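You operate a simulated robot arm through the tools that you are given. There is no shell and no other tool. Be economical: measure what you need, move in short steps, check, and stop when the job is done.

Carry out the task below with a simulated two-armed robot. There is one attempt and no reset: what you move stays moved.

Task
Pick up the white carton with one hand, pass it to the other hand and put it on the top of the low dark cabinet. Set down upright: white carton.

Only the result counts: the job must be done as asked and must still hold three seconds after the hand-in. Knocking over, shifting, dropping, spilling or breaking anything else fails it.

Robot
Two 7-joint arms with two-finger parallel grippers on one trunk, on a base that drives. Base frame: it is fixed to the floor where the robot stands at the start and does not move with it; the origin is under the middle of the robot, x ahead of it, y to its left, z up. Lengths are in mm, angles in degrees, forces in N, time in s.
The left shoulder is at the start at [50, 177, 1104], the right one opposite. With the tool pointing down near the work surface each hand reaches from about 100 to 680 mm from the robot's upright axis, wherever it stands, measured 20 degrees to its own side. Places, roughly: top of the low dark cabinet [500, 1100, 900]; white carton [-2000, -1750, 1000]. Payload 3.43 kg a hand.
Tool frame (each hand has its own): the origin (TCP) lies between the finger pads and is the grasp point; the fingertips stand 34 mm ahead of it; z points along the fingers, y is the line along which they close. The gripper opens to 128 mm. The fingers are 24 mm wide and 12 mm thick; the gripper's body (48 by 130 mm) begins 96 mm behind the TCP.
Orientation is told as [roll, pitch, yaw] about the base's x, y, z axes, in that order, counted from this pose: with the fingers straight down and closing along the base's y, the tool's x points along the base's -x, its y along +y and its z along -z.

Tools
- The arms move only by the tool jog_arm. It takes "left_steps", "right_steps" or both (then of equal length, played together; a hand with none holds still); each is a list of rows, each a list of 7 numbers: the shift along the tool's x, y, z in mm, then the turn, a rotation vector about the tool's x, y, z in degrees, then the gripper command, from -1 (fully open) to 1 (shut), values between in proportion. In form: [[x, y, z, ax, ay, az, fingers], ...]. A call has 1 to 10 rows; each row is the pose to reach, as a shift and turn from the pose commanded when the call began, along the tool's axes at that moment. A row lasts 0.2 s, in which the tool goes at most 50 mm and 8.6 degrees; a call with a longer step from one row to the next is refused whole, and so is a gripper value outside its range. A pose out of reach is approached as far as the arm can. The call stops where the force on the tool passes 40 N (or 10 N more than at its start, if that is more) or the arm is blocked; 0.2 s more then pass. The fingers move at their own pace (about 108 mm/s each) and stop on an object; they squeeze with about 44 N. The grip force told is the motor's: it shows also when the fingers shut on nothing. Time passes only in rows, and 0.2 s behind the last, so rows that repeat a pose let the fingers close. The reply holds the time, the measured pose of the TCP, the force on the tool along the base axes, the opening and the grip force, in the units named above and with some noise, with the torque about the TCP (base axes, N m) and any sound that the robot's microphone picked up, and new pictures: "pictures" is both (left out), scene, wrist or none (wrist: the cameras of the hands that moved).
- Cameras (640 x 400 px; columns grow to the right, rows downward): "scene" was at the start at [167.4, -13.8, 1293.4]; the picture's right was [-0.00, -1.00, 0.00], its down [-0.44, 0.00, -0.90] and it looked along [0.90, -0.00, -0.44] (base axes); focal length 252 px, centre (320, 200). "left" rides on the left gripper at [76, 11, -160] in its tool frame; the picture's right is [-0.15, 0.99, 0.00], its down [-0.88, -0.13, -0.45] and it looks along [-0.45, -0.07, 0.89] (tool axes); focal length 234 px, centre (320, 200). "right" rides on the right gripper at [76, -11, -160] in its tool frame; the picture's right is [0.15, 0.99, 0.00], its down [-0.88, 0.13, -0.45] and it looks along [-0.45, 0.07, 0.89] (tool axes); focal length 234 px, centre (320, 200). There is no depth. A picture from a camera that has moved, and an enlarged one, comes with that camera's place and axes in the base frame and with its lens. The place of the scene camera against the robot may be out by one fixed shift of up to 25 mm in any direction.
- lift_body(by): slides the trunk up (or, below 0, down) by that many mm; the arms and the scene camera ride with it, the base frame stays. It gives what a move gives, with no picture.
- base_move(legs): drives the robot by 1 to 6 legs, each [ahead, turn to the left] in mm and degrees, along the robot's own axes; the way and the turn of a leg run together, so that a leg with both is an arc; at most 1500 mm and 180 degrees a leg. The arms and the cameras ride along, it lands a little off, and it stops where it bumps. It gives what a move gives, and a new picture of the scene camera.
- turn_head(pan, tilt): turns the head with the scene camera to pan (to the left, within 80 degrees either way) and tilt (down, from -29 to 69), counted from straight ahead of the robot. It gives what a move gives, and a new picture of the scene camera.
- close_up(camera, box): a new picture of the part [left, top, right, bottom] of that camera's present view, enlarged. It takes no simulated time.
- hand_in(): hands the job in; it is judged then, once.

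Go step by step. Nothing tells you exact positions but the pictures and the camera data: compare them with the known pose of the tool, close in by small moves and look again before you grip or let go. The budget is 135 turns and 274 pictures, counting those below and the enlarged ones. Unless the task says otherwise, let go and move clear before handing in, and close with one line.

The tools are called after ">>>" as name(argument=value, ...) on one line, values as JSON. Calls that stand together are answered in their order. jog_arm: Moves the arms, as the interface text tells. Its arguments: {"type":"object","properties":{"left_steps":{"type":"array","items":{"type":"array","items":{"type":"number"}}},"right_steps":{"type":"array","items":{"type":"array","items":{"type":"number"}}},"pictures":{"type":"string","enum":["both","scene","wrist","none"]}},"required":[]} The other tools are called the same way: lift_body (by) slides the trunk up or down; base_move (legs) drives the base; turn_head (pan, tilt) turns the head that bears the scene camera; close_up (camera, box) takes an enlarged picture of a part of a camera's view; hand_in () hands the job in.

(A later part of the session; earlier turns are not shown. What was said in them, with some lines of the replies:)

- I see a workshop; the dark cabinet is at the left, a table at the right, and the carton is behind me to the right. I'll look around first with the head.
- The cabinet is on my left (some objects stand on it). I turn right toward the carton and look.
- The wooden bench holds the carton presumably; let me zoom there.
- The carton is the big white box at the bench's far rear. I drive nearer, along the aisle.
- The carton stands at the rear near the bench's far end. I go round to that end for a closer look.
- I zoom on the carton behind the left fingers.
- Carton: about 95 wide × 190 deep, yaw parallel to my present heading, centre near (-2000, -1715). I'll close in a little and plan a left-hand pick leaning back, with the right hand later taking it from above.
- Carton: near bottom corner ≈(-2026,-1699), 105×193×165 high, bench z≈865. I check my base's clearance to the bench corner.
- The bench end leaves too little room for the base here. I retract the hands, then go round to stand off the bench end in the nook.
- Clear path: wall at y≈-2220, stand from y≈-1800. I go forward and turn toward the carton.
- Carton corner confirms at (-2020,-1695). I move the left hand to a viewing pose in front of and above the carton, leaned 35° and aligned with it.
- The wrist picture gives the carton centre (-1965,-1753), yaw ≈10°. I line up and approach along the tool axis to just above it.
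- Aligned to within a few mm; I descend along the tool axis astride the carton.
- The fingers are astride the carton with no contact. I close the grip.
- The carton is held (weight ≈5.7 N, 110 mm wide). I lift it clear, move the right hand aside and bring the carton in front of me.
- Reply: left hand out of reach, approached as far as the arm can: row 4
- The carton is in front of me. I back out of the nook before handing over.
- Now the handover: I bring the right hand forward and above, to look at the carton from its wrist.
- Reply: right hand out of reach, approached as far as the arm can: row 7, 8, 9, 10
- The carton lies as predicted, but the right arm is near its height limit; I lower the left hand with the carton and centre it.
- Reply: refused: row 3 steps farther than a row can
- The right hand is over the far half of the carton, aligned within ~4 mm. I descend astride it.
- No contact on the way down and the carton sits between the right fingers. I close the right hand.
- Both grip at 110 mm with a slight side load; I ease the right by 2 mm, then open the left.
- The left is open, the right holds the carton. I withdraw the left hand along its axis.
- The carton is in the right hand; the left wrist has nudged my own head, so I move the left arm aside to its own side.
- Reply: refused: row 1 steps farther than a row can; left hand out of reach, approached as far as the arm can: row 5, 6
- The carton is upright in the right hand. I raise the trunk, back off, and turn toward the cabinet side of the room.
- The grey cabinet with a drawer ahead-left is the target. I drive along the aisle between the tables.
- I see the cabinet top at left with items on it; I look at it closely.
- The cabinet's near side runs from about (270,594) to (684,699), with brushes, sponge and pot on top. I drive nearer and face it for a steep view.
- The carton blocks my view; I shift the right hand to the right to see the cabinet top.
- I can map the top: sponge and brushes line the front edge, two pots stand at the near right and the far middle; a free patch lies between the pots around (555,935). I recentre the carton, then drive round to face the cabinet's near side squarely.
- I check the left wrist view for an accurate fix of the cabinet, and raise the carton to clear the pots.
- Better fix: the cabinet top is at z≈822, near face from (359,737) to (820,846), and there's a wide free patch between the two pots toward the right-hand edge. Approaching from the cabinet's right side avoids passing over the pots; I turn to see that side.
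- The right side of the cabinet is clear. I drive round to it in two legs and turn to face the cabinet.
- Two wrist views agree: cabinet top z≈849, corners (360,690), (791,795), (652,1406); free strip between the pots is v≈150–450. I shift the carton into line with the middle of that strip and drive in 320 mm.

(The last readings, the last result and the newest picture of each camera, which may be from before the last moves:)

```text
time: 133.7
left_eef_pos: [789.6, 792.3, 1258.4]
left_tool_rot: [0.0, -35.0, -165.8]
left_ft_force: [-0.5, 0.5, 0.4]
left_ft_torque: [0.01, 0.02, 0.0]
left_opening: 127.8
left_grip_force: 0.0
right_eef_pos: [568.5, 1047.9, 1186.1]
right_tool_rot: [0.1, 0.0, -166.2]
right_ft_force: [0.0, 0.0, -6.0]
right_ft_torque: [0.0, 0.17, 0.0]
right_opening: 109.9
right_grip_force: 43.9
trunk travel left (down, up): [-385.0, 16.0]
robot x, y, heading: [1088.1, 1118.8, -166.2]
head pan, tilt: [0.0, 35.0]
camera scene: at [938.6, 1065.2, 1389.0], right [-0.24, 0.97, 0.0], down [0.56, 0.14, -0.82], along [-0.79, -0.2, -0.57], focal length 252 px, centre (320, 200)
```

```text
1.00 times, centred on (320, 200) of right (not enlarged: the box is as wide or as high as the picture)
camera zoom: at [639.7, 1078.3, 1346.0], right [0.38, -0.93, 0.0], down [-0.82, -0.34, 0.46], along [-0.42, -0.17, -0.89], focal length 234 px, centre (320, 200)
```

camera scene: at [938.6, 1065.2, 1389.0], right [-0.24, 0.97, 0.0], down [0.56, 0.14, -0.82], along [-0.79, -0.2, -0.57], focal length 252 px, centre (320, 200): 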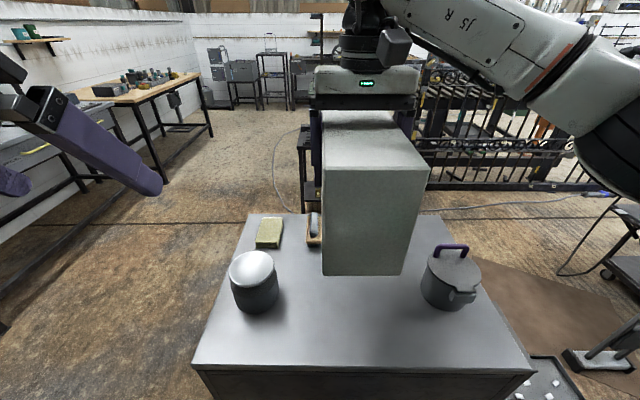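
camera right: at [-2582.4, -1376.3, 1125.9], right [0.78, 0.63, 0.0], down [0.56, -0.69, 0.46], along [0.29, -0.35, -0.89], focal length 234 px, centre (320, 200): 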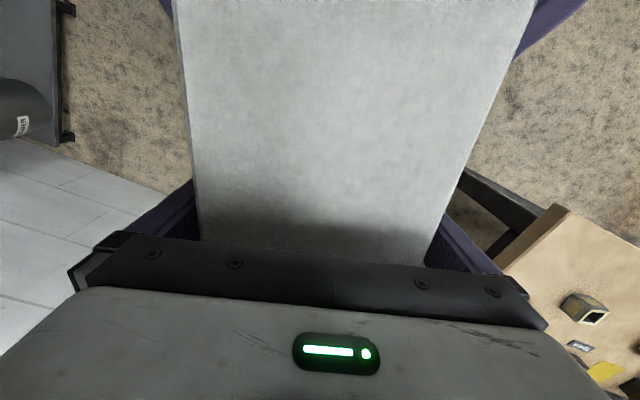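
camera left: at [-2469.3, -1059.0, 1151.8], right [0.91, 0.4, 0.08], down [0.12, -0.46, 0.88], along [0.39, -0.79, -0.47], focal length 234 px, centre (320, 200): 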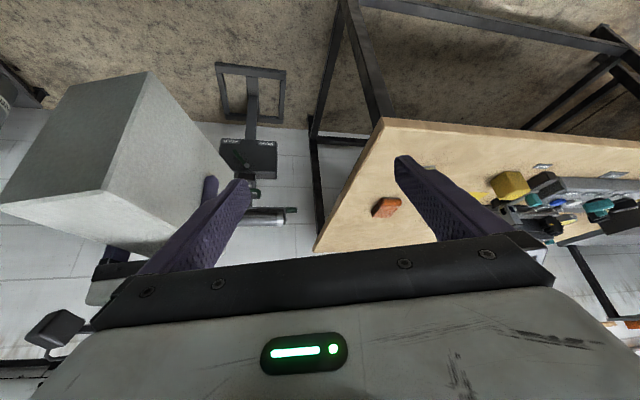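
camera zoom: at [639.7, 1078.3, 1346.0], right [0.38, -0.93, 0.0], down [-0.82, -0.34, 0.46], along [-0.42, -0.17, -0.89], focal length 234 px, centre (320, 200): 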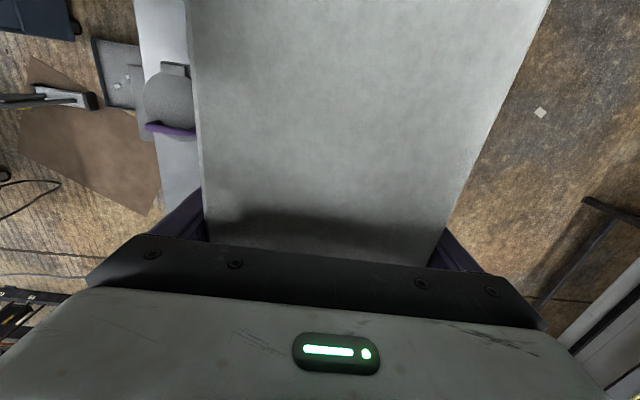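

The carton is centred between the pots, clear of the brushes. I lower most of the way and look.

>>> jog_arm(right_steps=[[0, 0, 35, 0, 0, 0, 1], [0, 0, 70, 0, 0, 0, 1], [0, 0, 105, 0, 0, 0, 1], [0, 0, 140, 0, 0, 0, 1], [0, 0, 165, 0, 0, 0, 1], [0, 0, 180, 0, 0, 0, 1], [0, 0, 180, 0, 0, 0, 1]], pictures="scene")

>>> close_up(camera="left", box=[0, 0, 340, 250])

```text
time: 135.3
left_eef_pos: [790.8, 793.7, 1258.7]
left_tool_rot: [0.0, -34.8, -166.0]
left_ft_force: [0.0, 0.3, -0.4]
left_ft_torque: [0.02, 0.02, 0.04]
left_opening: 127.8
left_grip_force: 0.1
right_eef_pos: [567.6, 1049.1, 1006.8]
right_tool_rot: [0.0, 0.1, -166.2]
right_ft_force: [0.2, 0.5, -4.5]
right_ft_torque: [-0.03, 0.15, -0.01]
right_opening: 109.7
right_grip_force: 44.3
trunk travel left (down, up): [-385.0, 16.0]
robot x, y, heading: [1087.9, 1119.5, -166.3]
head pan, tilt: [0.0, 35.0]
camera scene: at [939.3, 1065.3, 1389.1], right [-0.24, 0.97, 0.0], down [0.56, 0.14, -0.82], along [-0.8, -0.2, -0.57], focal length 252 px, centre (320, 200)
```

scene: 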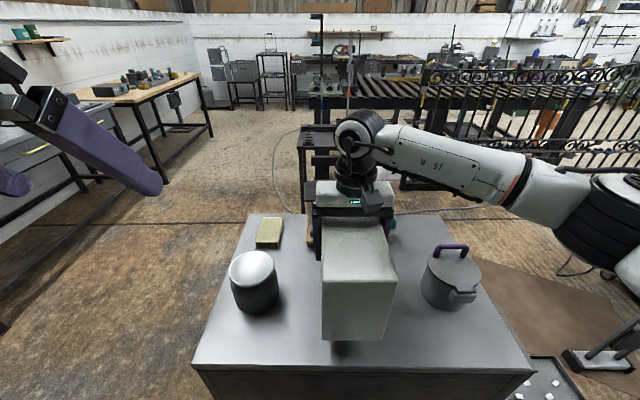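

```text
1.60 times, centred on (170, 125) of left
camera zoom: at [942.8, 820.0, 1345.0], right [0.12, -0.99, 0.08], down [-0.48, 0.01, 0.88], along [-0.87, -0.15, -0.47], focal length 375 px, centre (560, 320)
```

zoom: 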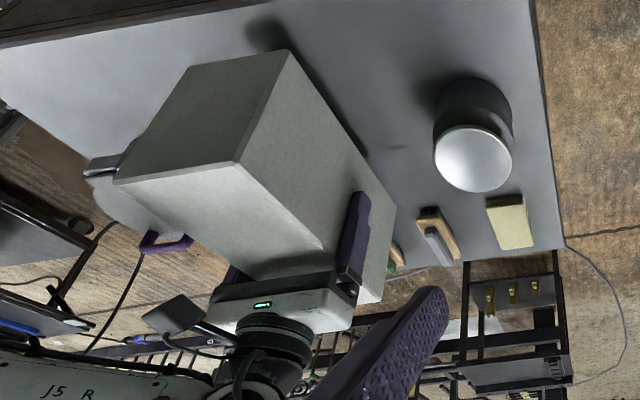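

Good margins to pots and brushes. I lower in small steps until the force shows contact.

>>> jog_arm(right_steps=[[0, 0, 7, 0, 0, 0, 1], [0, 0, 14, 0, 0, 0, 1], [0, 0, 20, 0, 0, 0, 1], [0, 0, 25, 0, 0, 0, 1], [0, 0, 25, 0, 0, 0, 1]], pictures="none")

>>> close_up(camera="left", box=[0, 0, 340, 250])

```text
time: 136.5
left_eef_pos: [790.4, 794.4, 1259.9]
left_tool_rot: [0.1, -34.9, -165.9]
left_ft_force: [0.5, 0.1, 0.2]
left_ft_torque: [-0.01, 0.03, 0.01]
left_opening: 127.9
left_grip_force: 0.0
right_eef_pos: [569.0, 1049.1, 980.6]
right_tool_rot: [0.0, 0.0, -166.2]
right_ft_force: [-0.3, -0.7, -6.2]
right_ft_torque: [-0.02, 0.17, -0.02]
right_opening: 109.8
right_grip_force: 44.5
trunk travel left (down, up): [-385.0, 16.0]
robot x, y, heading: [1088.4, 1120.1, -166.6]
head pan, tilt: [0.0, 35.0]
```

```text
1.60 times, centred on (170, 125) of left
camera zoom: at [942.7, 820.0, 1345.0], right [0.12, -0.99, 0.08], down [-0.48, 0.01, 0.88], along [-0.87, -0.15, -0.47], focal length 375 px, centre (560, 320)
```

zoom: 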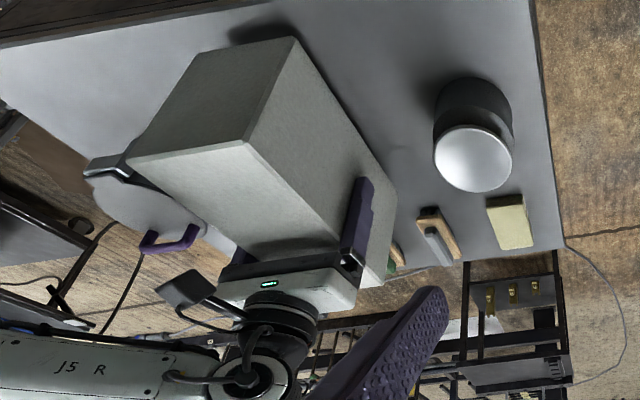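

>>> jog_arm(right_steps=[[0, 0, 4, 0, 0, 0, 1], [0, 0, 8, 0, 0, 0, 1], [0, 0, 12, 0, 0, 0, 1], [0, 0, 15, 0, 0, 0, 1], [0, 0, 15, 0, 0, 0, 1]], pictures="none")

>>> close_up(camera="left", box=[0, 0, 340, 250])

```text
time: 137.7
left_eef_pos: [790.4, 793.2, 1259.4]
left_tool_rot: [0.0, -34.8, -165.8]
left_ft_force: [-0.8, -0.2, 0.4]
left_ft_torque: [0.02, 0.01, -0.01]
left_opening: 128.2
left_grip_force: 0.1
right_eef_pos: [568.5, 1049.2, 965.3]
right_tool_rot: [0.1, -0.1, -166.2]
right_ft_force: [0.1, -0.7, -5.4]
right_ft_torque: [-0.06, 0.16, 0.02]
right_opening: 109.8
right_grip_force: 43.8
trunk travel left (down, up): [-385.0, 16.0]
robot x, y, heading: [1090.3, 1113.2, -165.9]
head pan, tilt: [0.0, 35.0]
```

```text
1.60 times, centred on (170, 125) of left
camera zoom: at [942.7, 820.0, 1345.0], right [0.12, -0.99, 0.08], down [-0.48, 0.01, 0.88], along [-0.87, -0.15, -0.47], focal length 375 px, centre (560, 320)
```

zoom: 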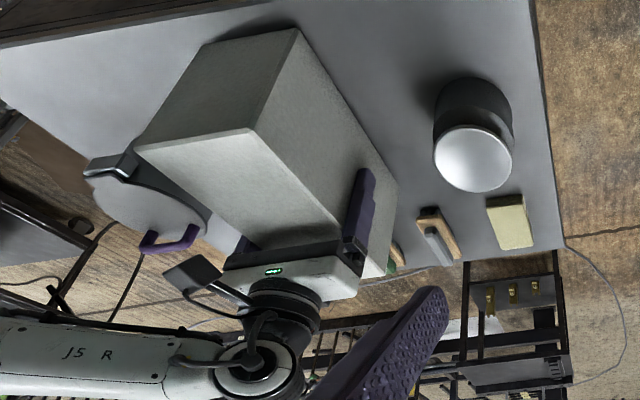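

Nearly down (shadow closing, no contact yet). I continue in finer steps.

>>> jog_arm(right_steps=[[0, 0, 2.5, 0, 0, 0, 1], [0, 0, 5, 0, 0, 0, 1], [0, 0, 7.5, 0, 0, 0, 1], [0, 0, 10, 0, 0, 0, 1], [0, 0, 12.5, 0, 0, 0, 1], [0, 0, 15, 0, 0, 0, 1], [0, 0, 17.5, 0, 0, 0, 1], [0, 0, 20, 0, 0, 0, 1]], pictures="none")

>>> close_up(camera="left", box=[0, 0, 340, 250])

```text
time: 139.5
left_eef_pos: [793.3, 793.9, 1261.2]
left_tool_rot: [0.1, -35.1, -165.9]
left_ft_force: [0.4, -0.3, 0.0]
left_ft_torque: [-0.03, 0.0, -0.01]
left_opening: 127.9
left_grip_force: 0.0
right_eef_pos: [568.9, 1047.5, 951.0]
right_tool_rot: [0.0, -0.6, -166.3]
right_ft_force: [-1.1, 2.9, 35.0]
right_ft_torque: [2.24, 0.58, 0.23]
right_opening: 110.2
right_grip_force: 44.2
trunk travel left (down, up): [-385.0, 16.0]
robot x, y, heading: [1089.4, 1116.1, -166.3]
head pan, tilt: [0.0, 35.0]
```

```text
1.60 times, centred on (170, 125) of left
camera zoom: at [946.3, 820.5, 1345.8], right [0.12, -0.99, 0.08], down [-0.48, 0.01, 0.88], along [-0.87, -0.15, -0.47], focal length 375 px, centre (560, 320)
```

zoom: 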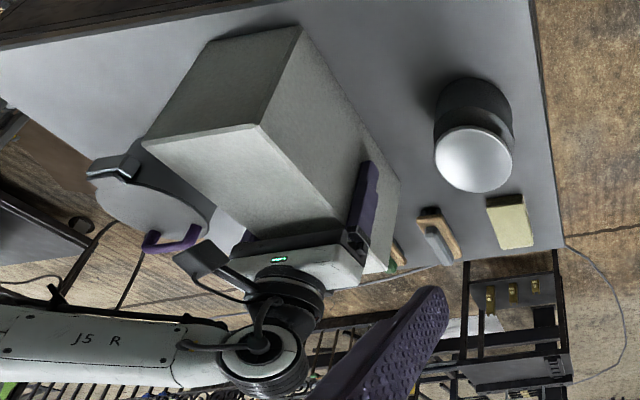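

Contact at TCP z≈952. I ease up a few mm to relieve the press and check.

>>> jog_arm(right_steps=[[0, 0, -2, 0, 0, 0, 1], [0, 0, -4, 0, 0, 0, 1], [0, 0, -4, 0, 0, 0, 1]], pictures="scene")

>>> close_up(camera="scene", box=[190, 180, 540, 400])

```text
time: 140.3
left_eef_pos: [791.6, 794.4, 1260.5]
left_tool_rot: [0.0, -35.0, -165.9]
left_ft_force: [-0.1, 0.4, -0.5]
left_ft_torque: [0.01, 0.02, 0.01]
left_opening: 128.0
left_grip_force: 0.0
right_eef_pos: [568.4, 1047.0, 950.0]
right_tool_rot: [0.0, -0.3, -166.1]
right_ft_force: [-4.6, 0.0, 15.2]
right_ft_torque: [0.71, 1.76, 0.34]
right_opening: 109.7
right_grip_force: 43.6
trunk travel left (down, up): [-385.0, 16.0]
robot x, y, heading: [1086.6, 1112.4, -165.9]
head pan, tilt: [0.0, 35.0]
camera scene: at [940.9, 1065.4, 1389.2], right [-0.24, 0.97, 0.0], down [0.56, 0.14, -0.82], along [-0.8, -0.2, -0.57], focal length 252 px, centre (320, 200)
```

scene: 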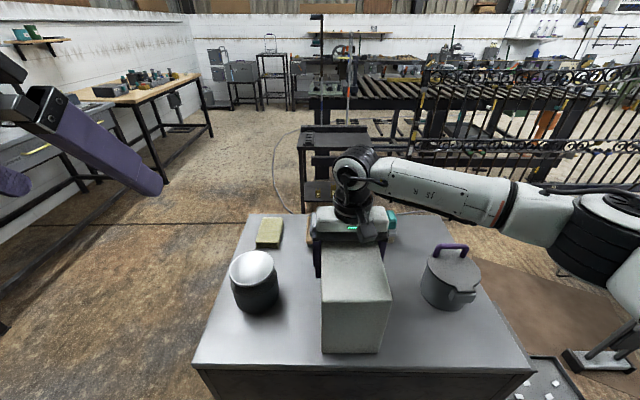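

```text
1.82 times, centred on (365, 290) of scene
camera zoom: at [940.9, 1065.4, 1389.2], right [-0.24, 0.97, 0.0], down [0.56, 0.14, -0.82], along [-0.8, -0.2, -0.57], focal length 459 px, centre (238, 36)
```

zoom: 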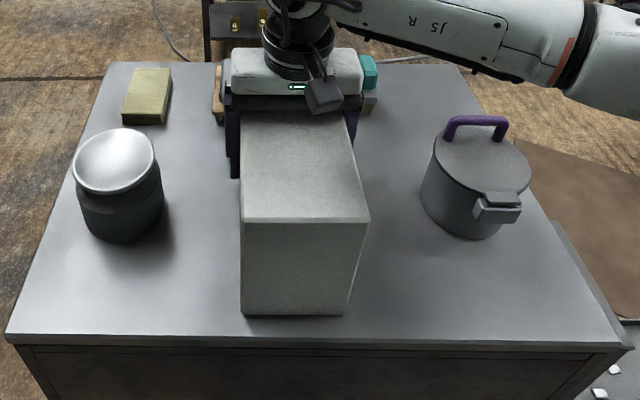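

The carton stands upright on the cabinet, clear of everything. I open the right hand.

>>> jog_arm(right_steps=[[0, 0, -2, 0, 0, 0, 1], [0, 0, -2, 0, 0, 0, 0.4], [0, 0, -2, 0, 0, 0, -0.3], [0, 0, -2, 0, 0, 0, -1], [0, 0, -2, 0, 0, 0, -1], [0, 0, -2, 0, 0, 0, -1]])

```text
time: 141.7
left_eef_pos: [790.8, 793.3, 1259.7]
left_tool_rot: [0.0, -35.0, -165.9]
left_ft_force: [-1.4, 0.1, 0.0]
left_ft_torque: [0.02, 0.0, 0.03]
left_opening: 128.0
left_grip_force: 0.1
right_eef_pos: [570.0, 1048.0, 952.5]
right_tool_rot: [0.0, 0.1, -166.2]
right_ft_force: [0.7, 0.2, 0.1]
right_ft_torque: [-0.01, 0.0, -0.02]
right_opening: 128.0
right_grip_force: 0.1
trunk travel left (down, up): [-385.0, 16.0]
robot x, y, heading: [1085.9, 1112.3, -166.0]
head pan, tilt: [0.0, 35.0]
camera scene: at [939.7, 1065.4, 1389.2], right [-0.24, 0.97, 0.0], down [0.56, 0.14, -0.82], along [-0.8, -0.2, -0.57], focal length 252 px, centre (320, 200)
camera right: at [641.1, 1078.4, 1112.4], right [0.38, -0.93, 0.0], down [-0.82, -0.34, 0.46], along [-0.42, -0.17, -0.89], focal length 234 px, centre (320, 200)
```

scene: 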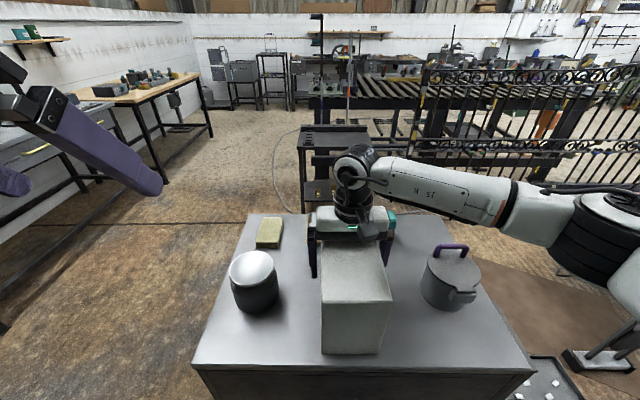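
right: 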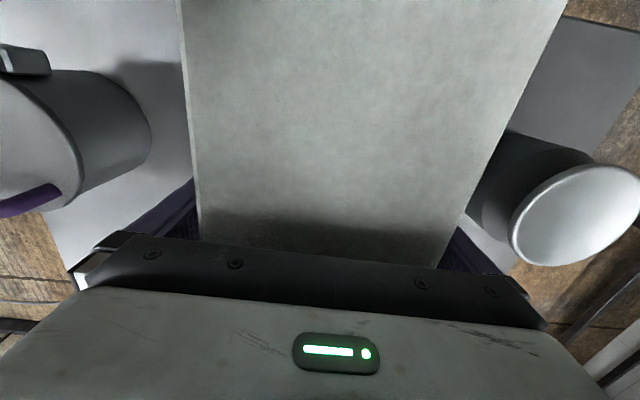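

The carton stands free between open fingers. I raise the hand straight up.

>>> jog_arm(right_steps=[[0, 0, -30, 0, 0, 0, -1], [0, 0, -65, 0, 0, 0, -1], [0, 0, -105, 0, 0, 0, -1], [0, 0, -145, 0, 0, 0, -1], [0, 0, -185, 0, 0, 0, -1], [0, 0, -215, 0, 0, 0, -1]], pictures="scene")

>>> base_move(legs=[[-250, 0]])

```text
time: 143.1
left_eef_pos: [790.8, 793.4, 1259.7]
left_tool_rot: [0.0, -34.9, -165.9]
left_ft_force: [0.6, -0.4, 0.9]
left_ft_torque: [-0.03, 0.02, -0.02]
left_opening: 127.9
left_grip_force: 0.1
right_eef_pos: [570.0, 1047.5, 1168.1]
right_tool_rot: [0.0, 0.0, -166.1]
right_ft_force: [-0.1, 0.2, -0.6]
right_ft_torque: [-0.01, -0.01, -0.03]
right_opening: 128.0
right_grip_force: 0.1
trunk travel left (down, up): [-385.0, 16.0]
robot x, y, heading: [1087.0, 1116.6, -166.3]
head pan, tilt: [0.0, 35.0]
camera scene: at [940.0, 1065.3, 1389.2], right [-0.24, 0.97, 0.0], down [0.56, 0.14, -0.82], along [-0.8, -0.2, -0.57], focal length 252 px, centre (320, 200)
```

scene: 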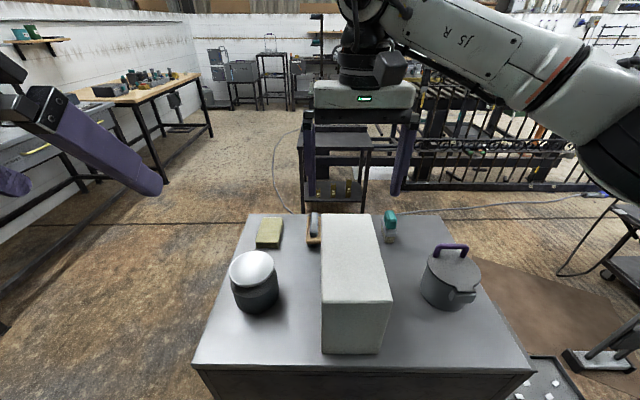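

```text
time: 145.0
left_eef_pos: [1035.4, 853.6, 1259.0]
left_tool_rot: [0.0, -35.1, -165.9]
left_ft_force: [0.2, 0.5, -0.9]
left_ft_torque: [0.01, 0.01, 0.0]
left_opening: 128.2
left_grip_force: 0.0
right_eef_pos: [815.5, 1109.5, 1166.9]
right_tool_rot: [0.0, -0.1, -166.4]
right_ft_force: [0.1, -0.1, -0.3]
right_ft_torque: [0.0, 0.05, -0.03]
right_opening: 128.1
right_grip_force: 0.0
trunk travel left (down, up): [-385.0, 16.0]
robot x, y, heading: [1331.7, 1178.9, -166.3]
head pan, tilt: [0.0, 35.0]
camera scene: at [1185.1, 1125.8, 1389.3], right [-0.24, 0.97, 0.0], down [0.56, 0.14, -0.82], along [-0.8, -0.2, -0.57], focal length 252 px, centre (320, 200)
```

scene: 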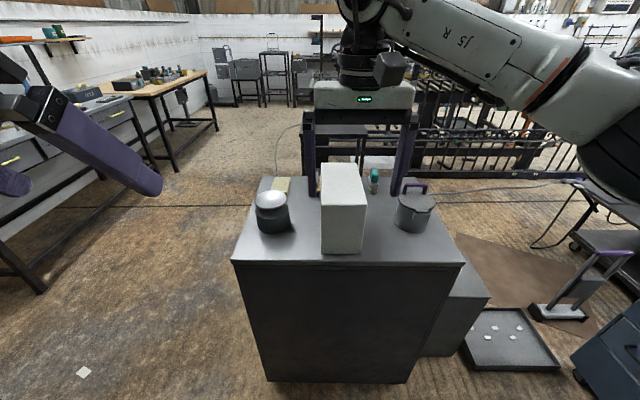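

The carton stands upright and steady on the cabinet, the other items are in place, and both hands are clear. I hand in.

>>> hand_in()

```text
The job is handed in.
```

The left hand picked up the white carton and passed it to the right hand, which set it upright on the low dark cabinet between the two pots. Nothing else was moved, both hands are clear, and the job is handed in.
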